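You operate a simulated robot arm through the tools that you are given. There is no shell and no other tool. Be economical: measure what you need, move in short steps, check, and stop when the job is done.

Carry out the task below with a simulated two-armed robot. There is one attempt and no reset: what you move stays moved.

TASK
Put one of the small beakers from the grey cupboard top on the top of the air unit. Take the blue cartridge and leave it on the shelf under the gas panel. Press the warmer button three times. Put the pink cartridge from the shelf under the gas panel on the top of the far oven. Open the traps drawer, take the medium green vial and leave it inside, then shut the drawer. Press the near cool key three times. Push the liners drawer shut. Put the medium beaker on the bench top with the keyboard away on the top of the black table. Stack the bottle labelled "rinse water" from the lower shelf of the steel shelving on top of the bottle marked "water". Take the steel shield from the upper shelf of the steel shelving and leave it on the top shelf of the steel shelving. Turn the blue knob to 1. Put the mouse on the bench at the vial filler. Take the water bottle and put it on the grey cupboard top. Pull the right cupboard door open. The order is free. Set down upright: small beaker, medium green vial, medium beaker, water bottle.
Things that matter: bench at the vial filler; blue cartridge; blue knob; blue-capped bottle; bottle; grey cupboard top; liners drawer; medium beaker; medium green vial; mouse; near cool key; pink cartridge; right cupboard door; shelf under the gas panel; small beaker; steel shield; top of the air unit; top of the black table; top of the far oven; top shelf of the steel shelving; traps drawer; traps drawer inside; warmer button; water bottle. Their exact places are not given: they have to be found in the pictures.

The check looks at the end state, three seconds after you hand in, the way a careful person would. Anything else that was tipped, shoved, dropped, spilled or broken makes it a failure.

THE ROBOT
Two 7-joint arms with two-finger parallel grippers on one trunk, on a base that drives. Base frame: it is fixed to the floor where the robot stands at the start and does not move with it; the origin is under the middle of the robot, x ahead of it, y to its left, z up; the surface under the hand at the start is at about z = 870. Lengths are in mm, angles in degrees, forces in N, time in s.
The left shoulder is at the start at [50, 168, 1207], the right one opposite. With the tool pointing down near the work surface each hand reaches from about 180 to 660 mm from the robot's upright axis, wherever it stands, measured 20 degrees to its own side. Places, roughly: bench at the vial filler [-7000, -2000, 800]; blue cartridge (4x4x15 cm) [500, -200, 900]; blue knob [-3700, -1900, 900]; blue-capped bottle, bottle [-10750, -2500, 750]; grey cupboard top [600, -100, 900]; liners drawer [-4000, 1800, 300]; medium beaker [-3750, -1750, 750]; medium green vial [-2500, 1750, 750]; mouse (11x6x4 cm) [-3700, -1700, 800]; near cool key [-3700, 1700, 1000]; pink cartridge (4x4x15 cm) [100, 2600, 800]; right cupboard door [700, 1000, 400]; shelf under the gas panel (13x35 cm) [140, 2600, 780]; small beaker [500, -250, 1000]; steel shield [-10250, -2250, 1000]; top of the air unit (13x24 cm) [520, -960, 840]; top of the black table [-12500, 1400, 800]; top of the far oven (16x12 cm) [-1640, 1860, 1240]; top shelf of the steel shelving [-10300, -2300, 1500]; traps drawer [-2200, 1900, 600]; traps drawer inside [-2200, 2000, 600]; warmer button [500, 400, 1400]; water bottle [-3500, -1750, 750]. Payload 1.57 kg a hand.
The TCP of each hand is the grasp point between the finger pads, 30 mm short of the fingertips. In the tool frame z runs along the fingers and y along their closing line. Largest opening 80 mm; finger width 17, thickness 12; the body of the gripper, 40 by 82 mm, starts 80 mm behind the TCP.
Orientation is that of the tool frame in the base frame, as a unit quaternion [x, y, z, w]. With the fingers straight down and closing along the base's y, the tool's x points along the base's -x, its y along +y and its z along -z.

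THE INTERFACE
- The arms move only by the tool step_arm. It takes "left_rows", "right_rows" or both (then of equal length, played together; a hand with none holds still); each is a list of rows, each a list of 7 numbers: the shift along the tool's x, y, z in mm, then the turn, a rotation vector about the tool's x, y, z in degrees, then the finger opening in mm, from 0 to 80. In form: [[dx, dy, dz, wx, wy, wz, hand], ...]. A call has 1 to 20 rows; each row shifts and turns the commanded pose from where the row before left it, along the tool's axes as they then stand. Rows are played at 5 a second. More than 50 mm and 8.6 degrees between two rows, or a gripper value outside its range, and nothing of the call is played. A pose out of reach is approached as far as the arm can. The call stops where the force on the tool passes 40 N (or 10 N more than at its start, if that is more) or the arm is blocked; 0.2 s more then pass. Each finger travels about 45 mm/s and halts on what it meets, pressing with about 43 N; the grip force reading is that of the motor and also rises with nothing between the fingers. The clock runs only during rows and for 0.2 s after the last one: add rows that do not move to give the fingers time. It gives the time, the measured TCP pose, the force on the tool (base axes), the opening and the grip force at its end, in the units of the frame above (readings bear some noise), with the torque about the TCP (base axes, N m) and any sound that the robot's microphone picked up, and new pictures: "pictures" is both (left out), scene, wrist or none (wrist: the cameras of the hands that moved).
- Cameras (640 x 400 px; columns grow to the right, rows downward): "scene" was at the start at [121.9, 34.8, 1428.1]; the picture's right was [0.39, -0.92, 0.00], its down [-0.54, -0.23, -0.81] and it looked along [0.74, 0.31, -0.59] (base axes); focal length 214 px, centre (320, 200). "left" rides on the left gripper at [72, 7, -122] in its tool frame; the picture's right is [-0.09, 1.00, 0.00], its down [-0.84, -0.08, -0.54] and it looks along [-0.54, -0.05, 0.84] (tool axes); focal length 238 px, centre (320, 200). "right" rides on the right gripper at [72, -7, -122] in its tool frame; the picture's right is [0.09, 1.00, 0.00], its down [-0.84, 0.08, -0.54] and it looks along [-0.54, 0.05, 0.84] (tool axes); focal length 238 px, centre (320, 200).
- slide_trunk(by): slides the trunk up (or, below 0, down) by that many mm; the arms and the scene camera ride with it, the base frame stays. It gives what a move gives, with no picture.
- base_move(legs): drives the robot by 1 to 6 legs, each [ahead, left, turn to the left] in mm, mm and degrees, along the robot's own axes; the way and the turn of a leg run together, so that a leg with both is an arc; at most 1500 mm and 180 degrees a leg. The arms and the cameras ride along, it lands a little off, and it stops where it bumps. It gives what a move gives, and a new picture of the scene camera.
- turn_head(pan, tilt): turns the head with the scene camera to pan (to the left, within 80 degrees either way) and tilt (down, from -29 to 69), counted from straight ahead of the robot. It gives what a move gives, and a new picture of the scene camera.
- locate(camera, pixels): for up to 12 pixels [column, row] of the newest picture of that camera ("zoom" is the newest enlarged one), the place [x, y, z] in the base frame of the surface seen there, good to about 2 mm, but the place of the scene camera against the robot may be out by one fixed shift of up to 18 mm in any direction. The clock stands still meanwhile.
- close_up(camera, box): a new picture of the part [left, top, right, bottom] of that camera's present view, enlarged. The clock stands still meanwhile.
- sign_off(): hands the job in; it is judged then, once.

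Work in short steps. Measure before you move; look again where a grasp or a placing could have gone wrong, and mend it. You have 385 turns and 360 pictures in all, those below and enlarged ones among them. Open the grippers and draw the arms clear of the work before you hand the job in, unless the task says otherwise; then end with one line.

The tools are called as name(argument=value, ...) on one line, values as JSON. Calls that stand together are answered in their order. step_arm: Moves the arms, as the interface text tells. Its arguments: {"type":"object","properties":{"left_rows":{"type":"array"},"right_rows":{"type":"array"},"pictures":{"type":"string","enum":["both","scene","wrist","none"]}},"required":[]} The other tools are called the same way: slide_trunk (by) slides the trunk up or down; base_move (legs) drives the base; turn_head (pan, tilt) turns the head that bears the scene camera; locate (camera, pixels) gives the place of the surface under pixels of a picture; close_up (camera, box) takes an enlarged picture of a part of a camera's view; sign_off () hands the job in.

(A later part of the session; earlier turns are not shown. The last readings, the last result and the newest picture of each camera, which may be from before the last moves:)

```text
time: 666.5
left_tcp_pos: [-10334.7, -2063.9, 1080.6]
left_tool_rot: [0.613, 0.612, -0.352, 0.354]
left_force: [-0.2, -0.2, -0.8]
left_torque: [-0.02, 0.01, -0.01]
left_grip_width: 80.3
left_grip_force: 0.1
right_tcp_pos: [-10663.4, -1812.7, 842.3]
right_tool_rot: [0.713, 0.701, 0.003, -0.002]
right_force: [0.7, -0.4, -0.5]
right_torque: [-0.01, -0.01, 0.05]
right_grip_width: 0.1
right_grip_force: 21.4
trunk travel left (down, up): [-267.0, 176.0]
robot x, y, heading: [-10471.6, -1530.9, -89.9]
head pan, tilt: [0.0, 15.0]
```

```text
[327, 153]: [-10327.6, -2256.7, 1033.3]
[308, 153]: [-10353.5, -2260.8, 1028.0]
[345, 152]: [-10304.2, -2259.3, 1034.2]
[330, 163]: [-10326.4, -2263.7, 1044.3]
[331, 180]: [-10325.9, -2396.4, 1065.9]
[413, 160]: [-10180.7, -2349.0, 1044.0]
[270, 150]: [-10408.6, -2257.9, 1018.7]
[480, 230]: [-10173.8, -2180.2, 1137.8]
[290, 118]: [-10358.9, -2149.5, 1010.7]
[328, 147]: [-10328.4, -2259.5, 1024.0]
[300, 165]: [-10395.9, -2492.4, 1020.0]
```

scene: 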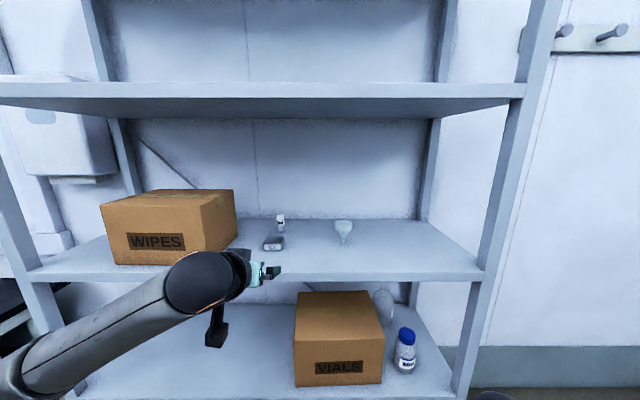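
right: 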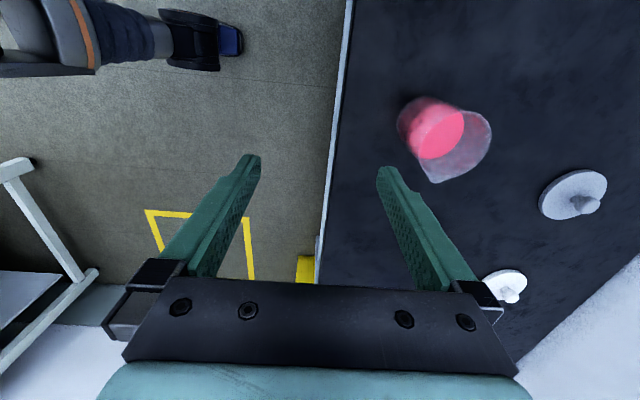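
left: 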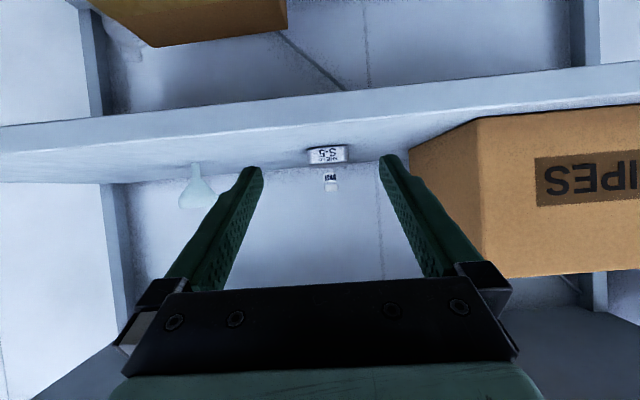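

Shield: x centre -10328, front y -2257, z 1019-1048. I shift 7 mm, drive in 222 mm above it, then lower 31 mm with the trunk.

step_arm(left_rows=[[0, 7, 0, 0, 0, 0, 80], [0, 0, 0, 0, 0, 0, 80]], pictures="none")

base_move(legs=[[222, 0, 0]])

slide_trunk(by=-30)

step_arm(left_rows=[[0, 0, 0, 0, 0, 0, 80]], pictures="wrist")

```text
time: 667.1
left_tcp_pos: [-10328.3, -2063.8, 1081.0]
left_tool_rot: [0.614, 0.612, -0.352, 0.353]
left_force: [0.2, 0.6, -0.8]
left_torque: [0.02, 0.01, 0.02]
left_grip_width: 79.9
left_grip_force: 0.0
right_tcp_pos: [-10664.0, -1813.0, 842.0]
right_tool_rot: [0.713, 0.701, 0.003, -0.002]
right_force: [0.2, -0.8, -0.3]
right_torque: [-0.02, 0.03, 0.01]
right_grip_width: 0.0
right_grip_force: 21.1
trunk travel left (down, up): [-267.0, 176.0]
robot x, y, heading: [-10470.3, -1530.6, -90.1]
head pan, tilt: [0.0, 15.0]
```

```text
time: 668.7
left_tcp_pos: [-10327.1, -2280.9, 1081.6]
left_tool_rot: [0.615, 0.612, -0.352, 0.353]
left_force: [0.0, -0.3, 0.1]
left_torque: [-0.01, -0.01, -0.03]
left_grip_width: 80.1
left_grip_force: 0.1
right_tcp_pos: [-10664.4, -2029.8, 841.5]
right_tool_rot: [0.712, 0.702, 0.004, 0.0]
right_force: [-0.4, -0.3, 0.2]
right_torque: [0.02, 0.0, 0.0]
right_grip_width: 0.0
right_grip_force: 21.0
trunk travel left (down, up): [-267.0, 176.0]
robot x, y, heading: [-10470.9, -1748.0, -90.0]
head pan, tilt: [0.0, 15.0]
```

scene: 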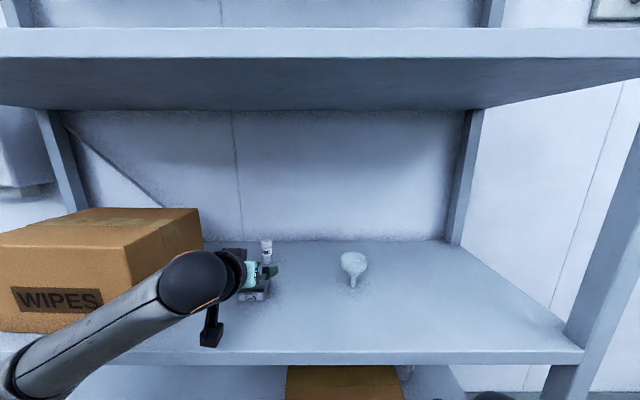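

```text
time: 669.5
left_tcp_pos: [-10328.3, -2280.0, 1051.1]
left_tool_rot: [0.614, 0.611, -0.353, 0.353]
left_force: [0.6, 0.3, -0.4]
left_torque: [-0.02, -0.03, 0.0]
left_grip_width: 80.1
left_grip_force: 0.2
right_tcp_pos: [-10665.4, -2029.2, 812.0]
right_tool_rot: [0.713, 0.701, 0.004, -0.001]
right_force: [0.6, 0.0, 0.2]
right_torque: [-0.01, 0.01, 0.01]
right_grip_width: 0.0
right_grip_force: 21.1
trunk travel left (down, up): [-237.0, 206.0]
robot x, y, heading: [-10473.7, -1747.6, -90.3]
head pan, tilt: [0.0, 15.0]
```

```text
time: 669.9
left_tcp_pos: [-10328.1, -2279.7, 1051.3]
left_tool_rot: [0.613, 0.612, -0.352, 0.354]
left_force: [0.4, 0.7, -0.1]
left_torque: [0.01, -0.02, 0.01]
left_grip_width: 79.9
left_grip_force: 0.1
right_tcp_pos: [-10665.7, -2029.1, 812.8]
right_tool_rot: [0.713, 0.701, 0.004, -0.001]
right_force: [-0.8, 0.2, 0.9]
right_torque: [0.01, -0.03, -0.02]
right_grip_width: 0.0
right_grip_force: 20.9
trunk travel left (down, up): [-237.0, 206.0]
robot x, y, heading: [-10470.9, -1749.4, -90.2]
head pan, tilt: [0.0, 15.0]
```

left: 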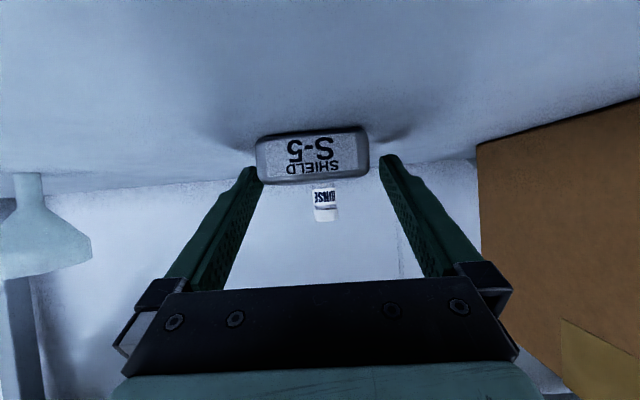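

The shield lies between the fingers. I close on it.

step_arm(left_rows=[[0, 0, 0, 0, 0, 0, 60], [0, 0, 0, 0, 0, 0, 40], [0, 0, 0, 0, 0, 0, 38], [0, 0, 0, 0, 0, 0, 38], [0, 0, 0, 0, 0, 0, 38]], pictures="none")

```text
time: 671.1
left_tcp_pos: [-10327.5, -2280.1, 1051.8]
left_tool_rot: [0.613, 0.612, -0.353, 0.354]
left_force: [-0.5, 0.5, 0.7]
left_torque: [-0.03, 0.05, 0.02]
left_grip_width: 59.5
left_grip_force: 42.6
right_tcp_pos: [-10664.6, -2028.6, 812.8]
right_tool_rot: [0.712, 0.702, 0.004, -0.001]
right_force: [-0.7, -0.8, 0.4]
right_torque: [-0.05, 0.02, 0.0]
right_grip_width: 0.1
right_grip_force: 21.7
trunk travel left (down, up): [-237.0, 206.0]
robot x, y, heading: [-10472.6, -1751.2, -90.3]
head pan, tilt: [0.0, 15.0]
```

Gripped (59.5 mm). I lift 25 mm, back out 260 mm, raise the trunk fully and raise the hand ~235 mm.

slide_trunk(by=25)

base_move(legs=[[-260, 0, 0]])

slide_trunk(by=180)

step_arm(left_rows=[[-39, 0, -22, 0, 0, 0, 38], [-39, 0, -22, 0, 0, 0, 38], [-39, 0, -22, 0, 0, 0, 38], [-39, 0, -22, 0, 0, 0, 38], [-39, 0, -22, 0, 0, 0, 38], [-22, 0, -12, 0, 0, 0, 38], [0, 0, 0, 0, 0, 0, 38]], pictures="none")

```text
time: 671.8
left_tcp_pos: [-10327.4, -2280.7, 1076.4]
left_tool_rot: [0.614, 0.612, -0.352, 0.353]
left_force: [-0.9, 1.0, -2.1]
left_torque: [0.0, 0.01, -0.01]
left_grip_width: 59.6
left_grip_force: 43.3
right_tcp_pos: [-10665.3, -2029.7, 836.6]
right_tool_rot: [0.712, 0.702, 0.003, -0.002]
right_force: [0.0, 0.2, -0.7]
right_torque: [-0.01, -0.03, -0.03]
right_grip_width: 0.0
right_grip_force: 21.1
trunk travel left (down, up): [-262.0, 181.0]
robot x, y, heading: [-10471.9, -1748.9, -90.2]
head pan, tilt: [0.0, 15.0]
```

```text
time: 673.7
left_tcp_pos: [-10329.8, -2016.6, 1075.8]
left_tool_rot: [0.615, 0.611, -0.353, 0.353]
left_force: [0.4, 0.4, -1.9]
left_torque: [0.02, -0.01, -0.01]
left_grip_width: 59.5
left_grip_force: 42.9
right_tcp_pos: [-10665.0, -1765.0, 837.8]
right_tool_rot: [0.714, 0.701, 0.004, -0.002]
right_force: [-0.2, -0.1, -0.8]
right_torque: [-0.01, 0.0, 0.01]
right_grip_width: 0.0
right_grip_force: 21.2
trunk travel left (down, up): [-262.0, 181.0]
robot x, y, heading: [-10470.3, -1481.6, -90.3]
head pan, tilt: [0.0, 15.0]
```

scene: 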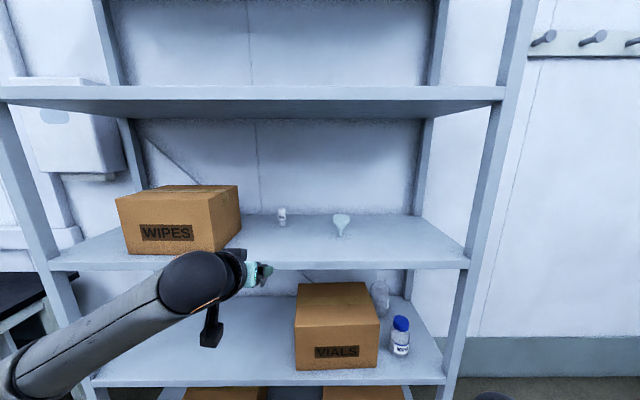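

```text
time: 675.7
left_tcp_pos: [-10329.3, -2017.2, 1255.5]
left_tool_rot: [0.616, 0.61, -0.353, 0.352]
left_force: [-0.2, 0.1, -2.6]
left_torque: [0.04, -0.02, 0.0]
left_grip_width: 59.7
left_grip_force: 43.4
right_tcp_pos: [-10665.0, -1764.5, 1017.1]
right_tool_rot: [0.714, 0.7, 0.004, -0.001]
right_force: [-0.1, 0.7, -0.8]
right_torque: [-0.03, -0.01, 0.05]
right_grip_width: 0.0
right_grip_force: 22.0
trunk travel left (down, up): [-442.0, 1.0]
robot x, y, heading: [-10471.0, -1482.7, -90.4]
head pan, tilt: [0.0, 15.0]
```

```text
time: 677.3
left_tcp_pos: [-10330.1, -2022.1, 1504.0]
left_tool_rot: [0.616, 0.611, -0.353, 0.352]
left_force: [0.5, -0.2, -3.5]
left_torque: [0.0, 0.03, -0.01]
left_grip_width: 59.5
left_grip_force: 42.7
right_tcp_pos: [-10663.7, -1762.9, 1017.4]
right_tool_rot: [0.714, 0.7, 0.004, -0.001]
right_force: [0.0, 0.0, -0.7]
right_torque: [-0.01, 0.07, 0.01]
right_grip_width: 0.0
right_grip_force: 22.0
trunk travel left (down, up): [-442.0, 1.0]
robot x, y, heading: [-10466.5, -1481.7, -90.6]
head pan, tilt: [0.0, 15.0]
```

I take a scene view (camera now higher) to measure the top shelf surface.

turn_head(pan=0, tilt=12)

```text
time: 677.9
left_tcp_pos: [-10329.2, -2023.1, 1505.9]
left_tool_rot: [0.616, 0.61, -0.353, 0.352]
left_force: [-0.1, 0.0, -2.2]
left_torque: [0.02, 0.01, -0.01]
left_grip_width: 59.5
left_grip_force: 43.2
right_tcp_pos: [-10663.4, -1763.9, 1017.6]
right_tool_rot: [0.714, 0.7, 0.004, -0.002]
right_force: [-0.3, 0.1, 0.7]
right_torque: [-0.01, -0.01, -0.01]
right_grip_width: 0.2
right_grip_force: 21.3
trunk travel left (down, up): [-442.0, 1.0]
robot x, y, heading: [-10469.7, -1487.7, -90.5]
head pan, tilt: [0.0, 12.0]
```

scene: 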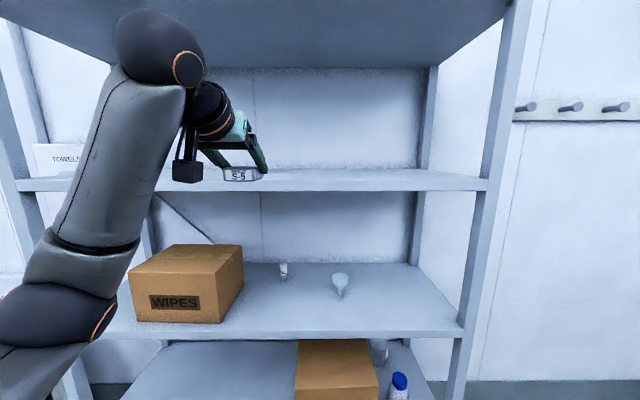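

locate(camera="scene", pixels=[[350, 173], [350, 178], [300, 174], [350, 186], [420, 185], [330, 171], [300, 270], [350, 331]])

```text
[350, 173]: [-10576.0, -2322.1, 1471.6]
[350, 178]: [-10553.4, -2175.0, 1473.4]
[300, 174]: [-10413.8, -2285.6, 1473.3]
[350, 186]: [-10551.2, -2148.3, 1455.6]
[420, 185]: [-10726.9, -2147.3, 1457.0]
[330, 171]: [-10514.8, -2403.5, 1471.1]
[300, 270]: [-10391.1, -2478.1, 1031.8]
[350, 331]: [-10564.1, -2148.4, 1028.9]
```

Top shelf surface is at 1460 true; shield bottom at ~1473. I drive in 250 mm and lower ~12 mm to contact.

base_move(legs=[[250, 0, 0.5]])

slide_trunk(by=-9)

step_arm(left_rows=[[2, 0, 1, 0, 0, 0, 38], [2, 0, 1, 0, 0, 0, 38], [0, 0, 0, 0, 0, 0, 38]], pictures="none")

```text
time: 679.8
left_tcp_pos: [-10323.7, -2272.3, 1504.3]
left_tool_rot: [0.612, 0.614, -0.351, 0.354]
left_force: [0.4, -0.5, -1.4]
left_torque: [0.0, 0.02, 0.02]
left_grip_width: 59.6
left_grip_force: 42.8
right_tcp_pos: [-10661.8, -2017.9, 1017.1]
right_tool_rot: [0.71, 0.704, 0.004, -0.002]
right_force: [-0.1, -0.7, -0.4]
right_torque: [0.04, 0.02, 0.03]
right_grip_width: 0.0
right_grip_force: 21.4
trunk travel left (down, up): [-442.0, 1.0]
robot x, y, heading: [-10474.0, -1735.8, -89.7]
head pan, tilt: [0.0, 12.0]
```

scene: 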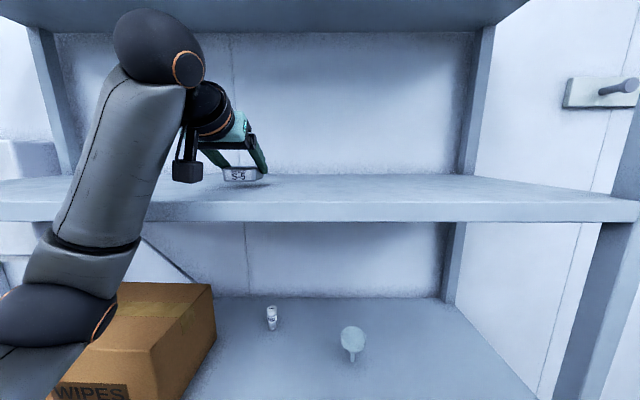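

```text
time: 680.3
left_tcp_pos: [-10324.3, -2273.2, 1495.8]
left_tool_rot: [0.612, 0.613, -0.352, 0.354]
left_force: [0.0, 0.3, -2.2]
left_torque: [0.04, -0.03, 0.0]
left_grip_width: 59.4
left_grip_force: 42.8
right_tcp_pos: [-10662.0, -2017.8, 1008.5]
right_tool_rot: [0.71, 0.704, 0.004, -0.001]
right_force: [0.7, -0.2, 0.4]
right_torque: [0.02, 0.04, 0.0]
right_grip_width: 0.1
right_grip_force: 21.4
trunk travel left (down, up): [-433.0, 10.0]
robot x, y, heading: [-10471.1, -1736.3, -89.8]
head pan, tilt: [0.0, 12.0]
```

```text
time: 681.1
left_tcp_pos: [-10323.4, -2271.5, 1491.3]
left_tool_rot: [0.612, 0.613, -0.353, 0.355]
left_force: [0.9, -1.2, 4.0]
left_torque: [0.09, -0.17, -0.05]
left_grip_width: 59.4
left_grip_force: 43.7
right_tcp_pos: [-10661.2, -2017.5, 1009.6]
right_tool_rot: [0.71, 0.704, 0.004, -0.001]
right_force: [-0.3, -0.4, 0.7]
right_torque: [0.04, 0.0, -0.01]
right_grip_width: 0.3
right_grip_force: 20.7
trunk travel left (down, up): [-433.0, 10.0]
robot x, y, heading: [-10470.0, -1735.1, -89.8]
head pan, tilt: [0.0, 12.0]
```

Contact (+4 N). I open, raise slightly and back out.

step_arm(left_rows=[[0, 0, 0, 0, 0, 0, 70], [0, 0, 0, 0, 0, 0, 80], [0, 0, 0, 0, 0, 0, 80], [-7, 0, -4, 0, 0, 0, 80], [0, 0, 0, 0, 0, 0, 80]], pictures="none")

base_move(legs=[[-330, 0, 0]])

```text
time: 682.3
left_tcp_pos: [-10323.8, -2270.9, 1500.3]
left_tool_rot: [0.613, 0.614, -0.351, 0.353]
left_force: [-0.4, 0.6, -0.4]
left_torque: [0.02, -0.03, 0.02]
left_grip_width: 79.8
left_grip_force: 0.1
right_tcp_pos: [-10661.5, -2017.0, 1007.5]
right_tool_rot: [0.711, 0.704, 0.004, -0.001]
right_force: [0.4, 0.5, 0.3]
right_torque: [0.02, 0.0, -0.01]
right_grip_width: 0.0
right_grip_force: 21.7
trunk travel left (down, up): [-433.0, 10.0]
robot x, y, heading: [-10470.8, -1735.9, -89.7]
head pan, tilt: [0.0, 12.0]
```

```text
time: 684.5
left_tcp_pos: [-10324.3, -1934.5, 1498.8]
left_tool_rot: [0.611, 0.614, -0.351, 0.355]
left_force: [-0.3, 0.7, 0.2]
left_torque: [0.0, -0.01, 0.0]
left_grip_width: 79.9
left_grip_force: 0.0
right_tcp_pos: [-10662.4, -1681.7, 1008.3]
right_tool_rot: [0.709, 0.705, 0.004, -0.001]
right_force: [0.0, 0.3, -0.3]
right_torque: [-0.01, -0.01, 0.04]
right_grip_width: 0.4
right_grip_force: 21.6
trunk travel left (down, up): [-433.0, 10.0]
robot x, y, heading: [-10474.1, -1401.2, -89.7]
head pan, tilt: [0.0, 12.0]
```

scene: 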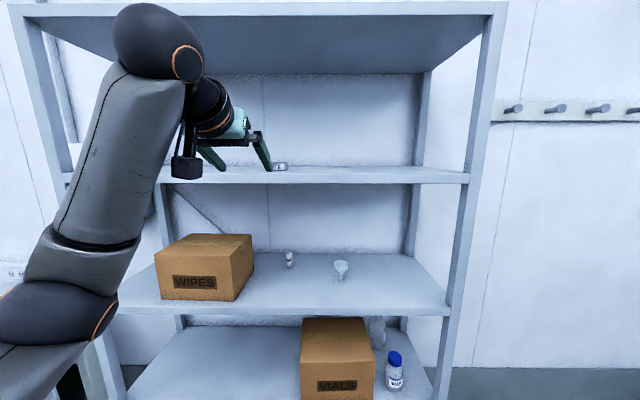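

The shield sits on the shelf. Now I fold the left arm back and set the right hand pitched ~25° below level for the bottles.

step_arm(left_rows=[[0, 0, 0, 0, 7.5, 0, 80], [0, 0, 0, 0, 7.5, 0, 80], [0, 0, 0, 0, 7.5, 0, 80], [0, 0, 0, 0, 7.5, 0, 80], [0, 0, 0, 0, 7.5, 0, 80], [0, 0, 0, 0, 7.5, 0, 80], [0, 0, 0, 0, 7.5, 0, 80], [0, 0, 0, 0, 7.5, 0, 80], [0, 0, 45, 0, 0, 0, 40], [0, 0, 45, 0, 0, 0, 0], [0, 0, 45, 0, 0, 0, 0], [0, 0, 45, 0, 0, 0, 0], [0, 0, 45, 0, 0, 0, 0], [0, 0, 45, 0, 0, 0, 0], [0, 0, 45, 0, 0, 0, 0], [40, 0, 10, 0, 0, 0, 0], [45, 0, 10, 0, 0, 0, 0], [45, 0, 0, 0, 0, 0, 0], [45, 0, 0, 0, 0, 0, 0]], right_rows=[[-45, 0, 0, 0, 0, 0, 40], [-45, 0, 0, 0, 0, 0, 80], [-45, 0, 0, 0, 0, 0, 80], [-45, 0, 0, 0, 0, 0, 80], [0, 0, -43, 0, 0, 0, 80], [0, 0, -43, 0, 0, 0, 80], [0, 0, -43, 0, 0, 0, 80], [0, 0, 0, 0, -8.2, 0, 80], [0, 0, 0, 0, -8.2, 0, 80], [0, 0, 0, 0, -8.2, 0, 80], [0, 0, 0, 0, -8.2, 0, 80], [0, 0, 0, 0, -8.2, 0, 80], [0, 0, 0, 0, -8.2, 0, 80], [0, 0, 0, 0, -8.2, 0, 80], [0, 0, 0, 0, -8.2, 0, 80], [0, 0, 0, 0, 0, 0, 80], [0, 0, 0, 0, 0, 0, 80], [0, 0, 0, 0, 0, 0, 80], [0, 0, 0, 0, 0, 0, 80]], pictures="none")

```text
time: 688.5
left_tcp_pos: [-10312.2, -1879.0, 1105.7]
left_tool_rot: [0.694, 0.696, -0.126, 0.134]
left_force: [0.3, -0.3, 0.4]
left_torque: [0.02, 0.0, 0.04]
left_grip_width: 0.0
left_grip_force: 20.8
left hand out of reach, approached as far as the arm can: row 5, 6, 7, 8
right_tcp_pos: [-10657.0, -1863.2, 1137.3]
right_tool_rot: [0.597, 0.603, -0.37, 0.378]
right_force: [1.4, 0.3, 0.0]
right_torque: [0.0, -0.01, -0.01]
right_grip_width: 80.0
right_grip_force: 0.0
right hand out of reach, approached as far as the arm can: row 15
trunk travel left (down, up): [-433.0, 10.0]
robot x, y, heading: [-10475.6, -1402.2, -89.8]
head pan, tilt: [0.0, 12.0]
```

I finish folding the left hand (21° and 200 mm back), then lower the trunk 390 mm.

step_arm(left_rows=[[0, 0, 0, 0, 7, 0, 0], [0, 0, 0, 0, 7, 0, 0], [0, 0, 0, 0, 7, 0, 0], [45, 0, 0, 0, 0, 0, 0], [45, 0, 0, 0, 0, 0, 0], [45, 0, 0, 0, 0, 0, 0], [45, 0, 0, 0, 0, 0, 0], [30, 0, 0, 0, 0, 0, 0]], pictures="none")

slide_trunk(by=-340)

base_move(legs=[[170, -100, 0]])

step_arm(right_rows=[[0, 0, 0, 0, 0, 0, 80]], pictures="wrist")

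```text
time: 690.3
left_tcp_pos: [-10312.9, -1669.5, 1109.9]
left_tool_rot: [0.706, 0.708, 0.002, 0.005]
left_force: [0.8, 0.9, -0.1]
left_torque: [0.03, -0.02, -0.02]
left_grip_width: 0.0
left_grip_force: 21.2
right_tcp_pos: [-10656.4, -1862.4, 1137.4]
right_tool_rot: [0.599, 0.602, -0.37, 0.377]
right_force: [0.5, 0.8, 0.2]
right_torque: [-0.01, 0.0, -0.01]
right_grip_width: 80.2
right_grip_force: 0.2
trunk travel left (down, up): [-433.0, 10.0]
robot x, y, heading: [-10473.6, -1400.5, -89.3]
head pan, tilt: [0.0, 12.0]
```

```text
time: 693.7
left_tcp_pos: [-10313.4, -1669.3, 768.7]
left_tool_rot: [0.706, 0.708, 0.003, 0.005]
left_force: [-0.3, 0.6, 0.1]
left_torque: [0.01, -0.04, 0.02]
left_grip_width: 0.1
left_grip_force: 21.5
right_tcp_pos: [-10656.1, -1863.4, 796.5]
right_tool_rot: [0.599, 0.602, -0.37, 0.377]
right_force: [-0.1, -0.1, -0.3]
right_torque: [-0.01, 0.01, 0.04]
right_grip_width: 80.3
right_grip_force: 0.1
trunk travel left (down, up): [-93.0, 350.0]
robot x, y, heading: [-10473.2, -1400.4, -89.8]
head pan, tilt: [0.0, 12.0]
```

```text
time: 695.2
left_tcp_pos: [-10409.1, -1839.3, 768.6]
left_tool_rot: [0.705, 0.709, 0.003, 0.005]
left_force: [0.1, 0.4, 0.2]
left_torque: [0.02, 0.0, -0.02]
left_grip_width: 0.1
left_grip_force: 21.0
right_tcp_pos: [-10751.6, -2033.9, 797.0]
right_tool_rot: [0.597, 0.603, -0.369, 0.378]
right_force: [-0.1, -0.3, -0.1]
right_torque: [0.02, 0.03, 0.03]
right_grip_width: 80.2
right_grip_force: 0.1
trunk travel left (down, up): [-93.0, 350.0]
robot x, y, heading: [-10573.2, -1572.0, -89.6]
head pan, tilt: [0.0, 12.0]
```

scene: 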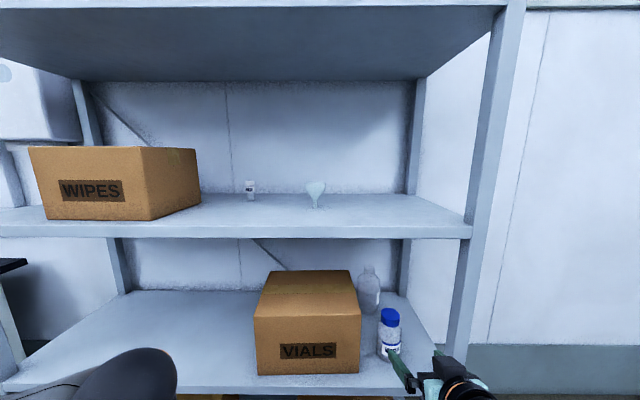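

```text
time: 695.6
left_tcp_pos: [-10408.9, -1838.7, 769.0]
left_tool_rot: [0.705, 0.709, 0.002, 0.005]
left_force: [-0.9, -0.1, 0.7]
left_torque: [0.0, 0.02, 0.01]
left_grip_width: 0.0
left_grip_force: 21.3
right_tcp_pos: [-10752.0, -2032.8, 796.9]
right_tool_rot: [0.597, 0.604, -0.369, 0.378]
right_force: [-0.1, -0.2, 0.2]
right_torque: [0.01, 0.0, 0.01]
right_grip_width: 80.1
right_grip_force: 0.1
trunk travel left (down, up): [-93.0, 350.0]
robot x, y, heading: [-10572.3, -1571.9, -89.3]
head pan, tilt: [0.0, 12.0]
```

right: 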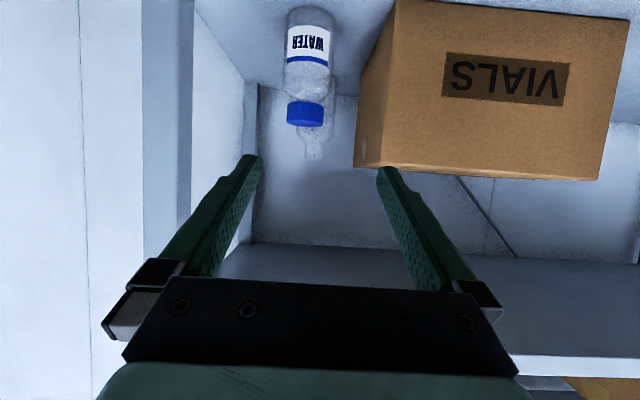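

I locate both bottles, the box edge and shelf underside.

locate(camera="right", pixels=[[304, 118], [305, 100], [308, 60], [285, 112], [323, 112], [314, 152], [306, 152], [322, 152], [356, 163], [307, 20], [330, 120], [300, 260]])

close_up(camera="scene", box=[352, 258, 412, 366])

```text
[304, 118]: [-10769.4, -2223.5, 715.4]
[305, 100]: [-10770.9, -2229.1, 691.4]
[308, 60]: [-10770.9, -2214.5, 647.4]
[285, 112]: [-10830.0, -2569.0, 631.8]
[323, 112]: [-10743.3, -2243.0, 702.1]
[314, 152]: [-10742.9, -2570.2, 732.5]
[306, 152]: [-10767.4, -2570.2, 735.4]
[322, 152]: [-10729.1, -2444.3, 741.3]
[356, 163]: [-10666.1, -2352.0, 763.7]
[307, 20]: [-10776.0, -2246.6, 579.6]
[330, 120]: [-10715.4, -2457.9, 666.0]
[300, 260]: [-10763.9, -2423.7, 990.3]
```

```text
3.70 times, centred on (382, 312) of scene
```

zoom: 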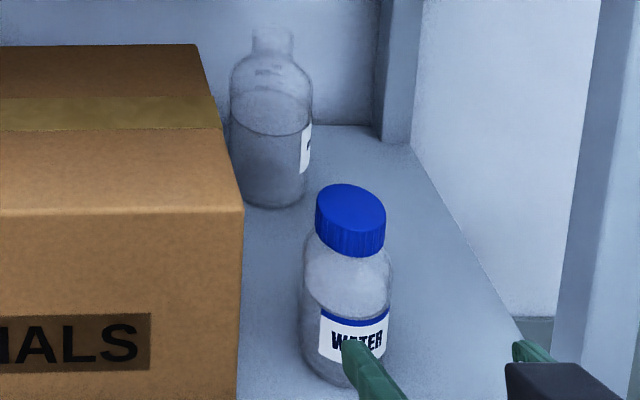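

Shelf surface z≈580; WATER bottle centre ≈[-10769,-2247], cap top ~725. I raise 75 mm and go in 170 mm to view the rear bottle over it.

slide_trunk(by=75)

base_move(legs=[[170, 0, -0.4]])

step_arm(right_rows=[[0, 0, 0, 0, 0, 0, 80]], pictures="wrist")

```text
time: 696.8
left_tcp_pos: [-10410.0, -1841.6, 844.3]
left_tool_rot: [0.705, 0.709, 0.002, 0.005]
left_force: [-1.0, -0.3, -0.4]
left_torque: [0.0, 0.03, -0.02]
left_grip_width: 0.0
left_grip_force: 21.3
right_tcp_pos: [-10752.6, -2032.8, 870.9]
right_tool_rot: [0.597, 0.604, -0.369, 0.379]
right_force: [-0.2, 0.2, 1.1]
right_torque: [-0.02, 0.02, 0.0]
right_grip_width: 79.8
right_grip_force: 0.0
trunk travel left (down, up): [-168.0, 275.0]
robot x, y, heading: [-10570.6, -1569.2, -89.4]
head pan, tilt: [0.0, 12.0]
```

```text
time: 698.2
left_tcp_pos: [-10412.0, -2009.1, 845.2]
left_tool_rot: [0.709, 0.705, 0.002, 0.005]
left_force: [-0.2, 0.3, 0.7]
left_torque: [0.01, 0.0, 0.0]
left_grip_width: 0.1
left_grip_force: 21.2
right_tcp_pos: [-10757.4, -2199.9, 873.7]
right_tool_rot: [0.6, 0.6, -0.371, 0.377]
right_force: [0.3, -0.5, 0.1]
right_torque: [0.02, -0.05, 0.0]
right_grip_width: 79.9
right_grip_force: 0.0
trunk travel left (down, up): [-168.0, 275.0]
robot x, y, heading: [-10572.7, -1740.4, -89.9]
head pan, tilt: [0.0, 12.0]
```

scene: 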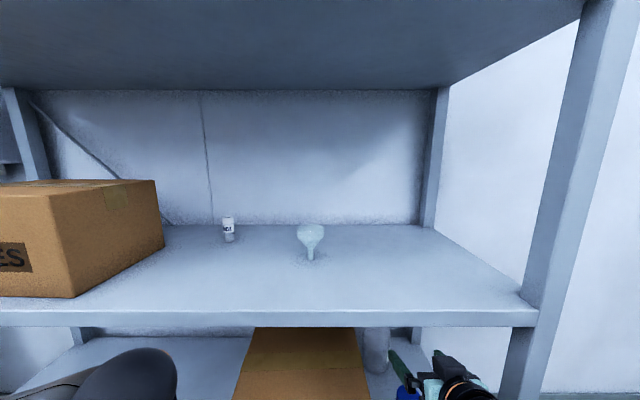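

```text
time: 698.6
left_tcp_pos: [-10412.0, -2008.9, 844.1]
left_tool_rot: [0.709, 0.705, 0.003, 0.004]
left_force: [0.3, 0.2, -0.1]
left_torque: [0.0, 0.01, 0.03]
left_grip_width: 0.0
left_grip_force: 20.8
right_tcp_pos: [-10756.0, -2199.3, 872.0]
right_tool_rot: [0.6, 0.6, -0.372, 0.377]
right_force: [0.4, 0.4, -0.2]
right_torque: [0.02, -0.01, 0.01]
right_grip_width: 79.8
right_grip_force: 0.1
trunk travel left (down, up): [-168.0, 275.0]
robot x, y, heading: [-10569.1, -1737.5, -90.0]
head pan, tilt: [0.0, 12.0]
```

right: 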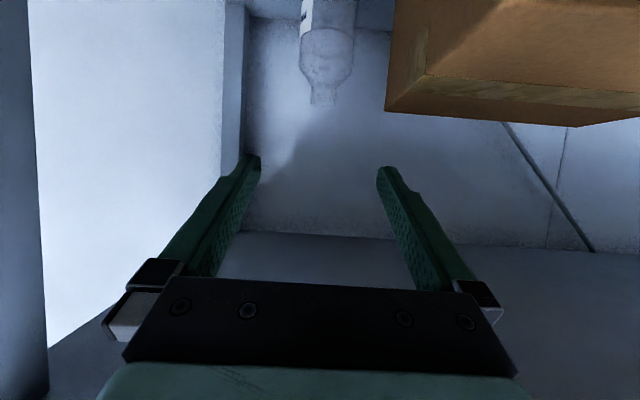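

I locate the rear bottle: neck (322,95), body edges (303,48),(350,48), label, and box corner; and enlarge it.

locate(camera="right", pixels=[[322, 95], [322, 104], [312, 95], [333, 95], [326, 45], [304, 45], [350, 45], [306, 15], [388, 108], [326, 15]])

close_up(camera="right", box=[285, 0, 375, 112])

```text
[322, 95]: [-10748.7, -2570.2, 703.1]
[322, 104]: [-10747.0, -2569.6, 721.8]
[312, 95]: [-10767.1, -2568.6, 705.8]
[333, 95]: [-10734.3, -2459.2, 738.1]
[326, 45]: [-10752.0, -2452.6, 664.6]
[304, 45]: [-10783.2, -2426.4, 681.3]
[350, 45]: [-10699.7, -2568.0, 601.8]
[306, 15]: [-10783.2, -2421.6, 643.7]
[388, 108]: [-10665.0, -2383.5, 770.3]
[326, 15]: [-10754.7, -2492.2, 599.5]
```

```text
3.57 times, centred on (330, 56) of right
```

zoom: 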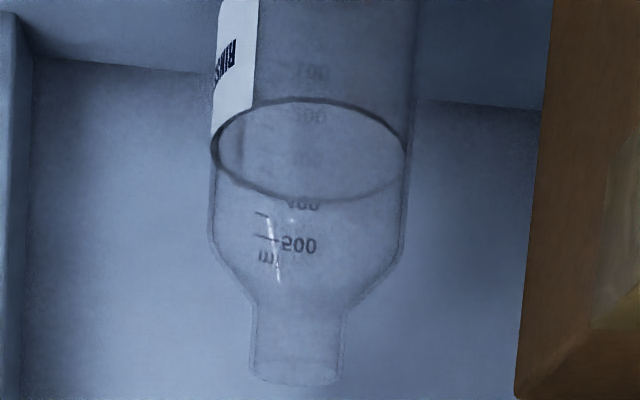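

The rear bottle's label begins "RINS…", so it is the rinse bottle; its axis is ≈[-10753,-2455], Ø84, neck z≈727-755. I back out, drop the trunk fully and raise the hand relative to the shoulder so it can work at ~20° below level.

base_move(legs=[[-200, 0, 0]])

slide_trunk(by=-166)

step_arm(right_rows=[[-43, 0, -21, 0, 0, 0, 80], [-43, 0, -21, 0, 0, 0, 80], [0, 0, 0, 0, -6, 0, 80], [-16, 3, 40, 0, 0, 0, 80], [0, 0, 0, 0, 0, 0, 80]], pictures="none")

```text
time: 700.2
left_tcp_pos: [-10410.3, -1811.4, 844.2]
left_tool_rot: [0.709, 0.705, 0.002, 0.005]
left_force: [0.3, -0.6, -0.2]
left_torque: [0.03, -0.02, -0.01]
left_grip_width: 0.0
left_grip_force: 21.4
right_tcp_pos: [-10757.4, -2002.1, 872.4]
right_tool_rot: [0.6, 0.6, -0.371, 0.376]
right_force: [-0.2, -0.1, -0.7]
right_torque: [0.02, 0.01, 0.0]
right_grip_width: 79.9
right_grip_force: 0.0
trunk travel left (down, up): [-168.0, 275.0]
robot x, y, heading: [-10569.9, -1539.3, -89.9]
head pan, tilt: [0.0, 12.0]
```

scene: 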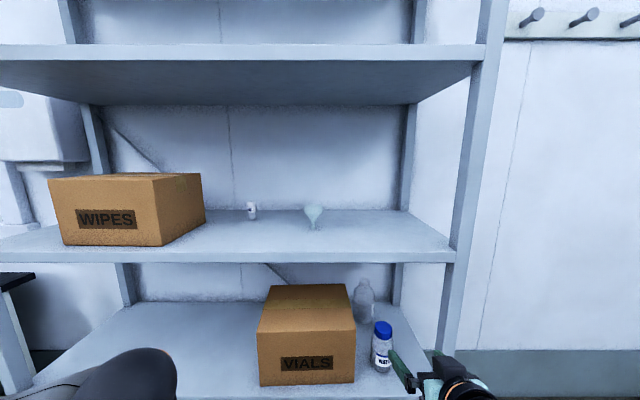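

```text
time: 702.1
left_tcp_pos: [-10411.1, -1810.7, 678.3]
left_tool_rot: [0.709, 0.705, 0.002, 0.004]
left_force: [-0.2, -0.7, 0.1]
left_torque: [0.0, 0.01, 0.06]
left_grip_width: 0.0
left_grip_force: 21.2
right_tcp_pos: [-10756.3, -2001.5, 705.4]
right_tool_rot: [0.6, 0.601, -0.37, 0.376]
right_force: [-1.6, -0.2, 0.5]
right_torque: [0.01, -0.02, 0.04]
right_grip_width: 80.1
right_grip_force: 0.0
trunk travel left (down, up): [-2.0, 441.0]
robot x, y, heading: [-10570.2, -1538.4, -90.0]
head pan, tilt: [0.0, 12.0]
```

```text
time: 703.3
left_tcp_pos: [-10410.7, -1811.0, 677.7]
left_tool_rot: [0.709, 0.705, 0.003, 0.005]
left_force: [0.6, -0.8, -1.1]
left_torque: [0.02, -0.01, 0.02]
left_grip_width: 0.1
left_grip_force: 21.2
right_tcp_pos: [-10755.5, -2045.1, 803.2]
right_tool_rot: [0.58, 0.58, -0.403, 0.408]
right_force: [-0.6, -0.1, -0.2]
right_torque: [0.0, -0.03, 0.0]
right_grip_width: 79.9
right_grip_force: 0.0
trunk travel left (down, up): [-2.0, 441.0]
robot x, y, heading: [-10570.1, -1537.6, -89.9]
head pan, tilt: [0.0, 12.0]
```

I use the last scene picture to check the cap, rinse bottle and lip heights.

locate(camera="scene", pixels=[[384, 324], [376, 326], [392, 326], [384, 331], [300, 252], [300, 260], [300, 264], [363, 283], [356, 300], [373, 300], [345, 340], [380, 258]])

```text
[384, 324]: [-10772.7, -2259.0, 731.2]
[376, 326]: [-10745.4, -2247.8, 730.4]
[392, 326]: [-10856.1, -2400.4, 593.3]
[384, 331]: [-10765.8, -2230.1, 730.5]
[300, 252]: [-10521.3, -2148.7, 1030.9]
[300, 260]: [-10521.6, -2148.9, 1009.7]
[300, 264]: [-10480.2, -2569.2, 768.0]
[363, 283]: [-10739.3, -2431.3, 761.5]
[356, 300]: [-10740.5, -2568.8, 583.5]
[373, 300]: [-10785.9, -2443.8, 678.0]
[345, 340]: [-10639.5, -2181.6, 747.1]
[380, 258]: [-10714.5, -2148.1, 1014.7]
```

Cap top ≈719 true, underside of the shelf ≈990. I enter 240 mm at z 803 and re-measure the rinse bottle with the wrist camera.

base_move(legs=[[240, 0, 0]])

step_arm(right_rows=[[0, 5, 0, 0, 0, 0, 80]], pictures="wrist")

```text
time: 705.1
left_tcp_pos: [-10411.1, -2046.3, 678.4]
left_tool_rot: [0.71, 0.704, 0.003, 0.004]
left_force: [-0.4, 0.2, 0.1]
left_torque: [0.02, -0.01, 0.0]
left_grip_width: 0.0
left_grip_force: 21.7
right_tcp_pos: [-10757.4, -2279.3, 803.6]
right_tool_rot: [0.58, 0.579, -0.402, 0.407]
right_force: [0.3, 0.3, 0.2]
right_torque: [-0.01, 0.02, 0.02]
right_grip_width: 80.1
right_grip_force: 0.1
trunk travel left (down, up): [-2.0, 441.0]
robot x, y, heading: [-10570.0, -1774.2, -90.1]
head pan, tilt: [0.0, 12.0]
```

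scene: 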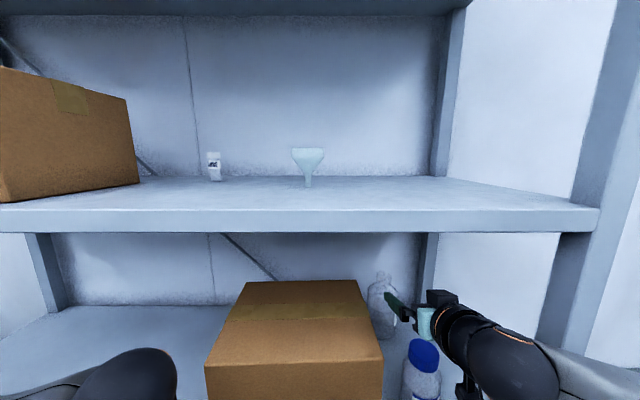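

```text
time: 705.5
left_tcp_pos: [-10413.8, -2047.0, 678.6]
left_tool_rot: [0.71, 0.704, 0.002, 0.005]
left_force: [0.4, -0.1, -0.3]
left_torque: [0.0, 0.03, -0.02]
left_grip_width: 0.0
left_grip_force: 21.5
right_tcp_pos: [-10751.2, -2278.9, 803.9]
right_tool_rot: [0.58, 0.578, -0.403, 0.407]
right_force: [-0.2, 0.2, -0.2]
right_torque: [0.02, -0.02, -0.03]
right_grip_width: 79.7
right_grip_force: 0.1
trunk travel left (down, up): [-2.0, 441.0]
robot x, y, heading: [-10566.8, -1775.1, -90.1]
head pan, tilt: [0.0, 12.0]
```

right: 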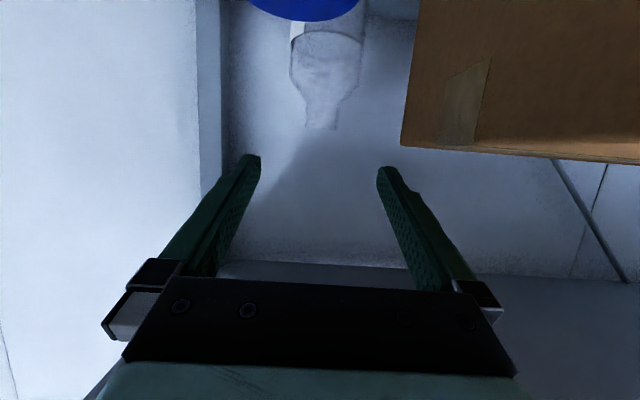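

locate(camera="right", pixels=[[322, 127], [308, 115], [337, 115], [322, 110], [291, 70], [359, 70], [325, 60], [405, 140], [305, 10]])

```text
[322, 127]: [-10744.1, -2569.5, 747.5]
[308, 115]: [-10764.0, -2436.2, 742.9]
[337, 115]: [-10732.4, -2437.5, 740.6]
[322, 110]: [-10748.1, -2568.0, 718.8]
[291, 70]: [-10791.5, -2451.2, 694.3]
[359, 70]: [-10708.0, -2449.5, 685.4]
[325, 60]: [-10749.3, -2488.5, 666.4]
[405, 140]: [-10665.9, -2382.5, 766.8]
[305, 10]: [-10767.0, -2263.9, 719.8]
```

I check the forearm's clearance to the right post before going in.

locate(camera="scene", pixels=[[460, 330], [510, 345], [560, 350], [600, 362], [635, 375], [600, 240], [575, 300], [545, 370]])

```text
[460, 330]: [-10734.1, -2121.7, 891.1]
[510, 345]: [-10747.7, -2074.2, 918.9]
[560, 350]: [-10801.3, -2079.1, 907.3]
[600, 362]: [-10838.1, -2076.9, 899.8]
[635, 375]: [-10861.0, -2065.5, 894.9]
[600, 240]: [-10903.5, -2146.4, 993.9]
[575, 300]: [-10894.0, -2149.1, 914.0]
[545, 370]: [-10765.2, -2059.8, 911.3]
```

The right forearm would strike the right post when going deeper, so I switch arms: the left elbow points to the open middle of the shelf. I back out, fold the right hand and set the left hand to the same 20° pose.

base_move(legs=[[-250, 0, 0]])

step_arm(left_rows=[[-45, 0, 0, 0, 0, 0, 0], [-45, 0, 0, 0, 0, 0, 0], [-45, 0, 0, 0, 0, 0, 40], [-45, 0, 0, 0, 0, 0, 80], [0, 0, -42, 0, 0, 0, 80], [0, 0, -42, 0, 0, 0, 80], [0, 0, -42, 0, 0, 0, 80], [0, 0, 0, 0, -8.2, 0, 80], [0, 0, 0, 0, -8.2, 0, 80], [0, 0, 0, 0, -8.2, 0, 80], [0, 0, 0, 0, -8.2, 0, 80], [0, 0, 0, 0, -8.2, 0, 80], [0, 0, 0, 0, -8.2, 0, 80], [0, 0, 0, 0, -8.2, 0, 80], [0, 0, 0, 0, -8.2, 0, 80], [0, 0, 0, 0, -4.2, 0, 80]], right_rows=[[0, 0, 0, 0, 8.2, 0, 80], [0, 0, 0, 0, 8.2, 0, 40], [0, 0, 0, 0, 8.2, 0, 0], [0, 0, 0, 0, 8.2, 0, 0], [0, 0, 0, 0, 8.2, 0, 0], [0, 0, 0, 0, 8.2, 0, 0], [0, 0, 0, 0, 8.2, 0, 0], [0, 0, 0, 0, 8.2, 0, 0], [0, 0, 0, 0, 4.2, 0, 0], [40, 0, 0, 0, 0, 0, 0], [40, 0, 0, 0, 0, 0, 0], [40, 0, 0, 0, 0, 0, 0], [40, 0, 0, 0, 0, 0, 0], [40, 0, 0, 0, 0, 0, 0], [30, 0, 0, 0, 0, 0, 0], [0, 0, 0, 0, 0, 0, 0]], pictures="none")

```text
time: 707.3
left_tcp_pos: [-10410.4, -1793.5, 677.7]
left_tool_rot: [0.709, 0.705, 0.002, 0.005]
left_force: [-1.0, 1.2, -0.4]
left_torque: [0.02, -0.01, 0.0]
left_grip_width: 0.1
left_grip_force: 21.4
right_tcp_pos: [-10750.9, -2024.4, 803.2]
right_tool_rot: [0.58, 0.58, -0.402, 0.408]
right_force: [0.3, 0.7, -0.8]
right_torque: [0.02, 0.01, 0.0]
right_grip_width: 80.2
right_grip_force: 0.0
trunk travel left (down, up): [-2.0, 441.0]
robot x, y, heading: [-10565.6, -1522.4, -89.8]
head pan, tilt: [0.0, 12.0]
```

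scene: 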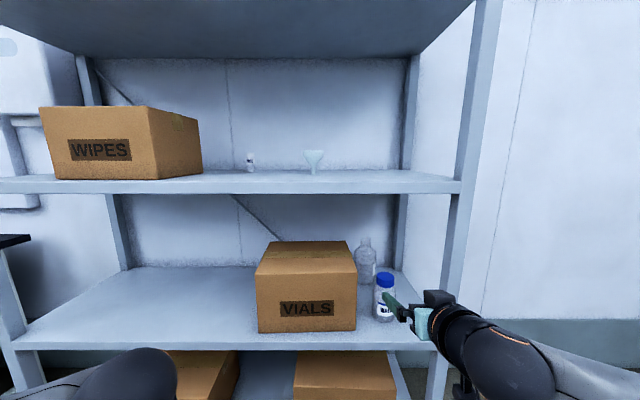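

```text
time: 710.7
left_tcp_pos: [-10413.0, -1973.2, 806.4]
left_tool_rot: [0.582, 0.576, -0.403, 0.408]
left_force: [0.1, 0.7, -0.4]
left_torque: [-0.01, -0.01, -0.02]
left_grip_width: 80.0
left_grip_force: 0.0
right_tcp_pos: [-10748.9, -1796.9, 802.6]
right_tool_rot: [0.706, 0.708, 0.002, 0.002]
right_force: [-0.3, 0.5, 0.1]
right_torque: [0.02, -0.02, -0.03]
right_grip_width: 0.0
right_grip_force: 21.7
trunk travel left (down, up): [-2.0, 441.0]
robot x, y, heading: [-10571.9, -1523.2, -89.6]
head pan, tilt: [0.0, 12.0]
```

The left hand now has the same pose. I shift right 336 mm and go in 250 mm at z 806, then re-measure.

base_move(legs=[[0, -336, -0.2], [255, 0, 0]])

step_arm(left_rows=[[0, 0, 0, 0, 0, 0, 80]], pictures="wrist")

```text
time: 715.6
left_tcp_pos: [-10750.4, -2225.5, 804.1]
left_tool_rot: [0.585, 0.574, -0.405, 0.406]
left_force: [-0.7, 0.2, 0.9]
left_torque: [0.05, -0.02, -0.01]
left_grip_width: 80.0
left_grip_force: 0.1
right_tcp_pos: [-11085.1, -2047.7, 802.2]
right_tool_rot: [0.708, 0.706, 0.001, 0.002]
right_force: [-0.3, -0.1, -0.1]
right_torque: [-0.04, -0.03, 0.03]
right_grip_width: 0.0
right_grip_force: 21.0
trunk travel left (down, up): [-2.0, 441.0]
robot x, y, heading: [-10902.9, -1774.2, -90.5]
head pan, tilt: [0.0, 12.0]
```

scene: 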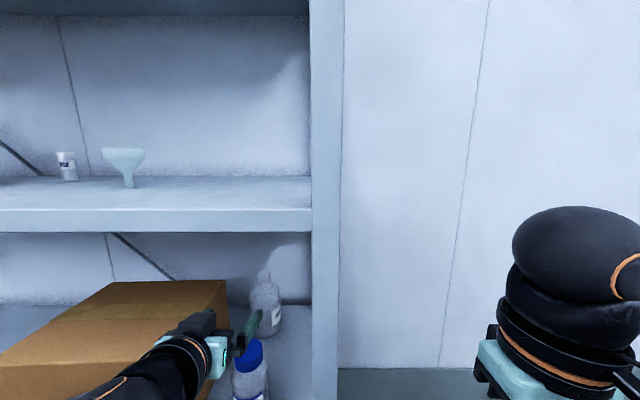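

```text
time: 716.0
left_tcp_pos: [-10749.9, -2225.3, 804.6]
left_tool_rot: [0.585, 0.573, -0.405, 0.406]
left_force: [0.0, 0.6, 0.2]
left_torque: [0.02, 0.02, 0.03]
left_grip_width: 80.0
left_grip_force: 0.0
right_tcp_pos: [-11085.8, -2048.2, 802.3]
right_tool_rot: [0.707, 0.707, 0.001, 0.002]
right_force: [0.9, -0.2, 0.1]
right_torque: [-0.01, 0.04, -0.01]
right_grip_width: 0.0
right_grip_force: 21.1
trunk travel left (down, up): [-2.0, 441.0]
robot x, y, heading: [-10907.2, -1773.9, -90.3]
head pan, tilt: [0.0, 12.0]
```

left: 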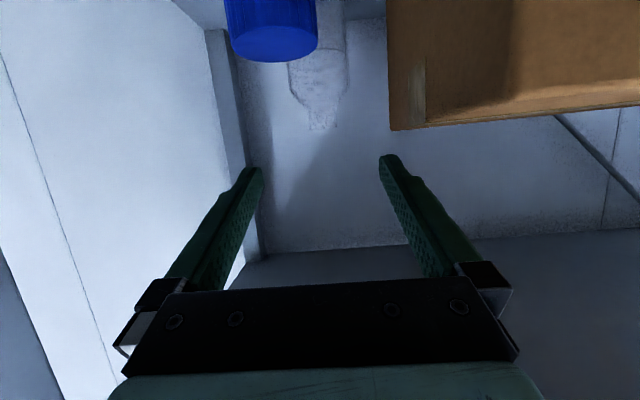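

I locate the cap and the rinse bottle here, plus box and forearm clearances in the scene view.

locate(camera="left", pixels=[[272, 50], [272, 58], [232, 30], [316, 30], [289, 80], [347, 70], [308, 115], [337, 115], [392, 125]])

locate(camera="scene", pixels=[[190, 345], [150, 365], [120, 385], [170, 330], [90, 340], [224, 310], [247, 352], [250, 265], [258, 275], [275, 275]])

```text
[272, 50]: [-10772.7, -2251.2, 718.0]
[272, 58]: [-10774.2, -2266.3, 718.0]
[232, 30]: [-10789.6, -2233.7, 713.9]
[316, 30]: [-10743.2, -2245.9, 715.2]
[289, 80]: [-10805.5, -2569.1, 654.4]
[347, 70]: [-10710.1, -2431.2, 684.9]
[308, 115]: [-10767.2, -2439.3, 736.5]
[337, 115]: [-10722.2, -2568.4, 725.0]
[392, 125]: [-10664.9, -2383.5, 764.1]
```

```text
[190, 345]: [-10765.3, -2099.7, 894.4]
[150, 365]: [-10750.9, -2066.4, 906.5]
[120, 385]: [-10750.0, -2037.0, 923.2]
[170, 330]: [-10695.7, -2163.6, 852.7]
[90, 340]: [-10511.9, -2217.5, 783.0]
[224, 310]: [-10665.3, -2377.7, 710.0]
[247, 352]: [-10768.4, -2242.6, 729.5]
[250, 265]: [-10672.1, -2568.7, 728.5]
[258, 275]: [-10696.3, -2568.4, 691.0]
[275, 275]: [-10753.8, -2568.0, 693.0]
```

Cap top z 718 at ≈[-10768,-2247]; rinse axis ≈[-10749,-2448]. I drive in 222 mm at this height.

base_move(legs=[[222, 0, 0.3]])

step_arm(left_rows=[[0, 0, 0, 0, 0, 0, 80]], pictures="wrist")

```text
time: 717.3
left_tcp_pos: [-10748.1, -2321.2, 803.9]
left_tool_rot: [0.584, 0.576, -0.402, 0.407]
left_force: [0.1, -0.4, 0.7]
left_torque: [0.02, 0.02, 0.01]
left_grip_width: 80.2
left_grip_force: 0.2
right_tcp_pos: [-11085.9, -2144.5, 802.9]
right_tool_rot: [0.707, 0.707, 0.003, 0.001]
right_force: [0.9, 0.6, 0.7]
right_torque: [-0.01, 0.01, -0.03]
right_grip_width: 0.1
right_grip_force: 21.3
trunk travel left (down, up): [-2.0, 441.0]
robot x, y, heading: [-10904.5, -1868.0, -90.0]
head pan, tilt: [0.0, 12.0]
stopped in leg 1: the robot was blocked; the commanded pose is now the measured one
```

scene: 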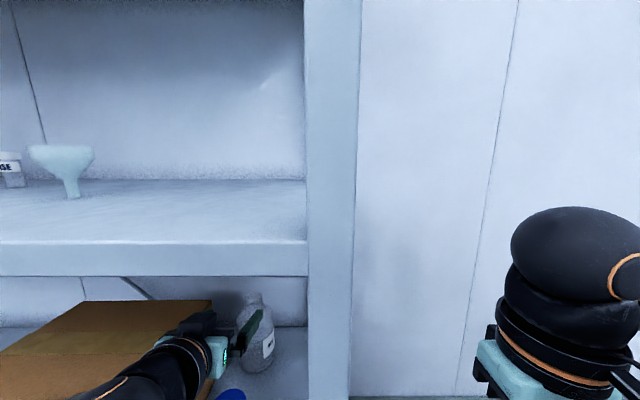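

```text
time: 717.7
left_tcp_pos: [-10748.0, -2319.6, 803.6]
left_tool_rot: [0.584, 0.576, -0.403, 0.407]
left_force: [-0.4, 0.6, -0.5]
left_torque: [0.02, 0.04, -0.01]
left_grip_width: 79.9
left_grip_force: 0.0
right_tcp_pos: [-11086.4, -2145.3, 802.0]
right_tool_rot: [0.708, 0.706, 0.003, 0.001]
right_force: [0.9, -0.7, 0.4]
right_torque: [0.0, 0.04, -0.01]
right_grip_width: 0.2
right_grip_force: 21.0
trunk travel left (down, up): [-2.0, 441.0]
robot x, y, heading: [-10899.2, -1871.8, -90.3]
head pan, tilt: [0.0, 12.0]
```

left: 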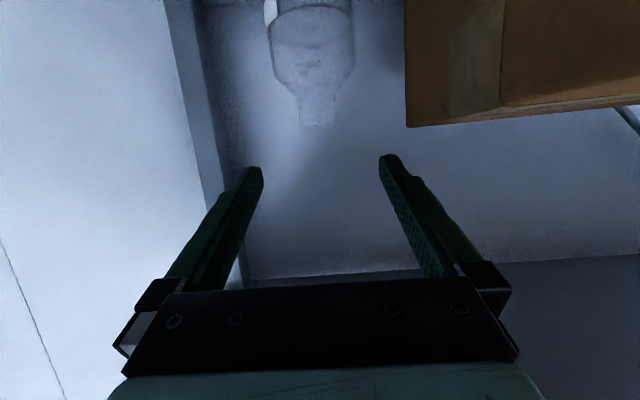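

The base touched the shelving foot at its front line (y≈-2150), so the remaining 128 mm must come from the arm. I locate the rinse bottle once more from here.

locate(camera="left", pixels=[[270, 45], [352, 45], [300, 108], [336, 108], [303, 100], [335, 100], [318, 122], [312, 40], [407, 120]])

```text
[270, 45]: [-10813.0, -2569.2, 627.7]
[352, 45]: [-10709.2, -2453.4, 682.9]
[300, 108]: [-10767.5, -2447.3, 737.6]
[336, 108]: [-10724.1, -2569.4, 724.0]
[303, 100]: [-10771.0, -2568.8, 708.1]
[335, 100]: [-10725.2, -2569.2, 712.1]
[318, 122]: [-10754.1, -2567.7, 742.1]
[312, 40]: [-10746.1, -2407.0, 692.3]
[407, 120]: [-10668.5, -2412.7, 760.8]
```

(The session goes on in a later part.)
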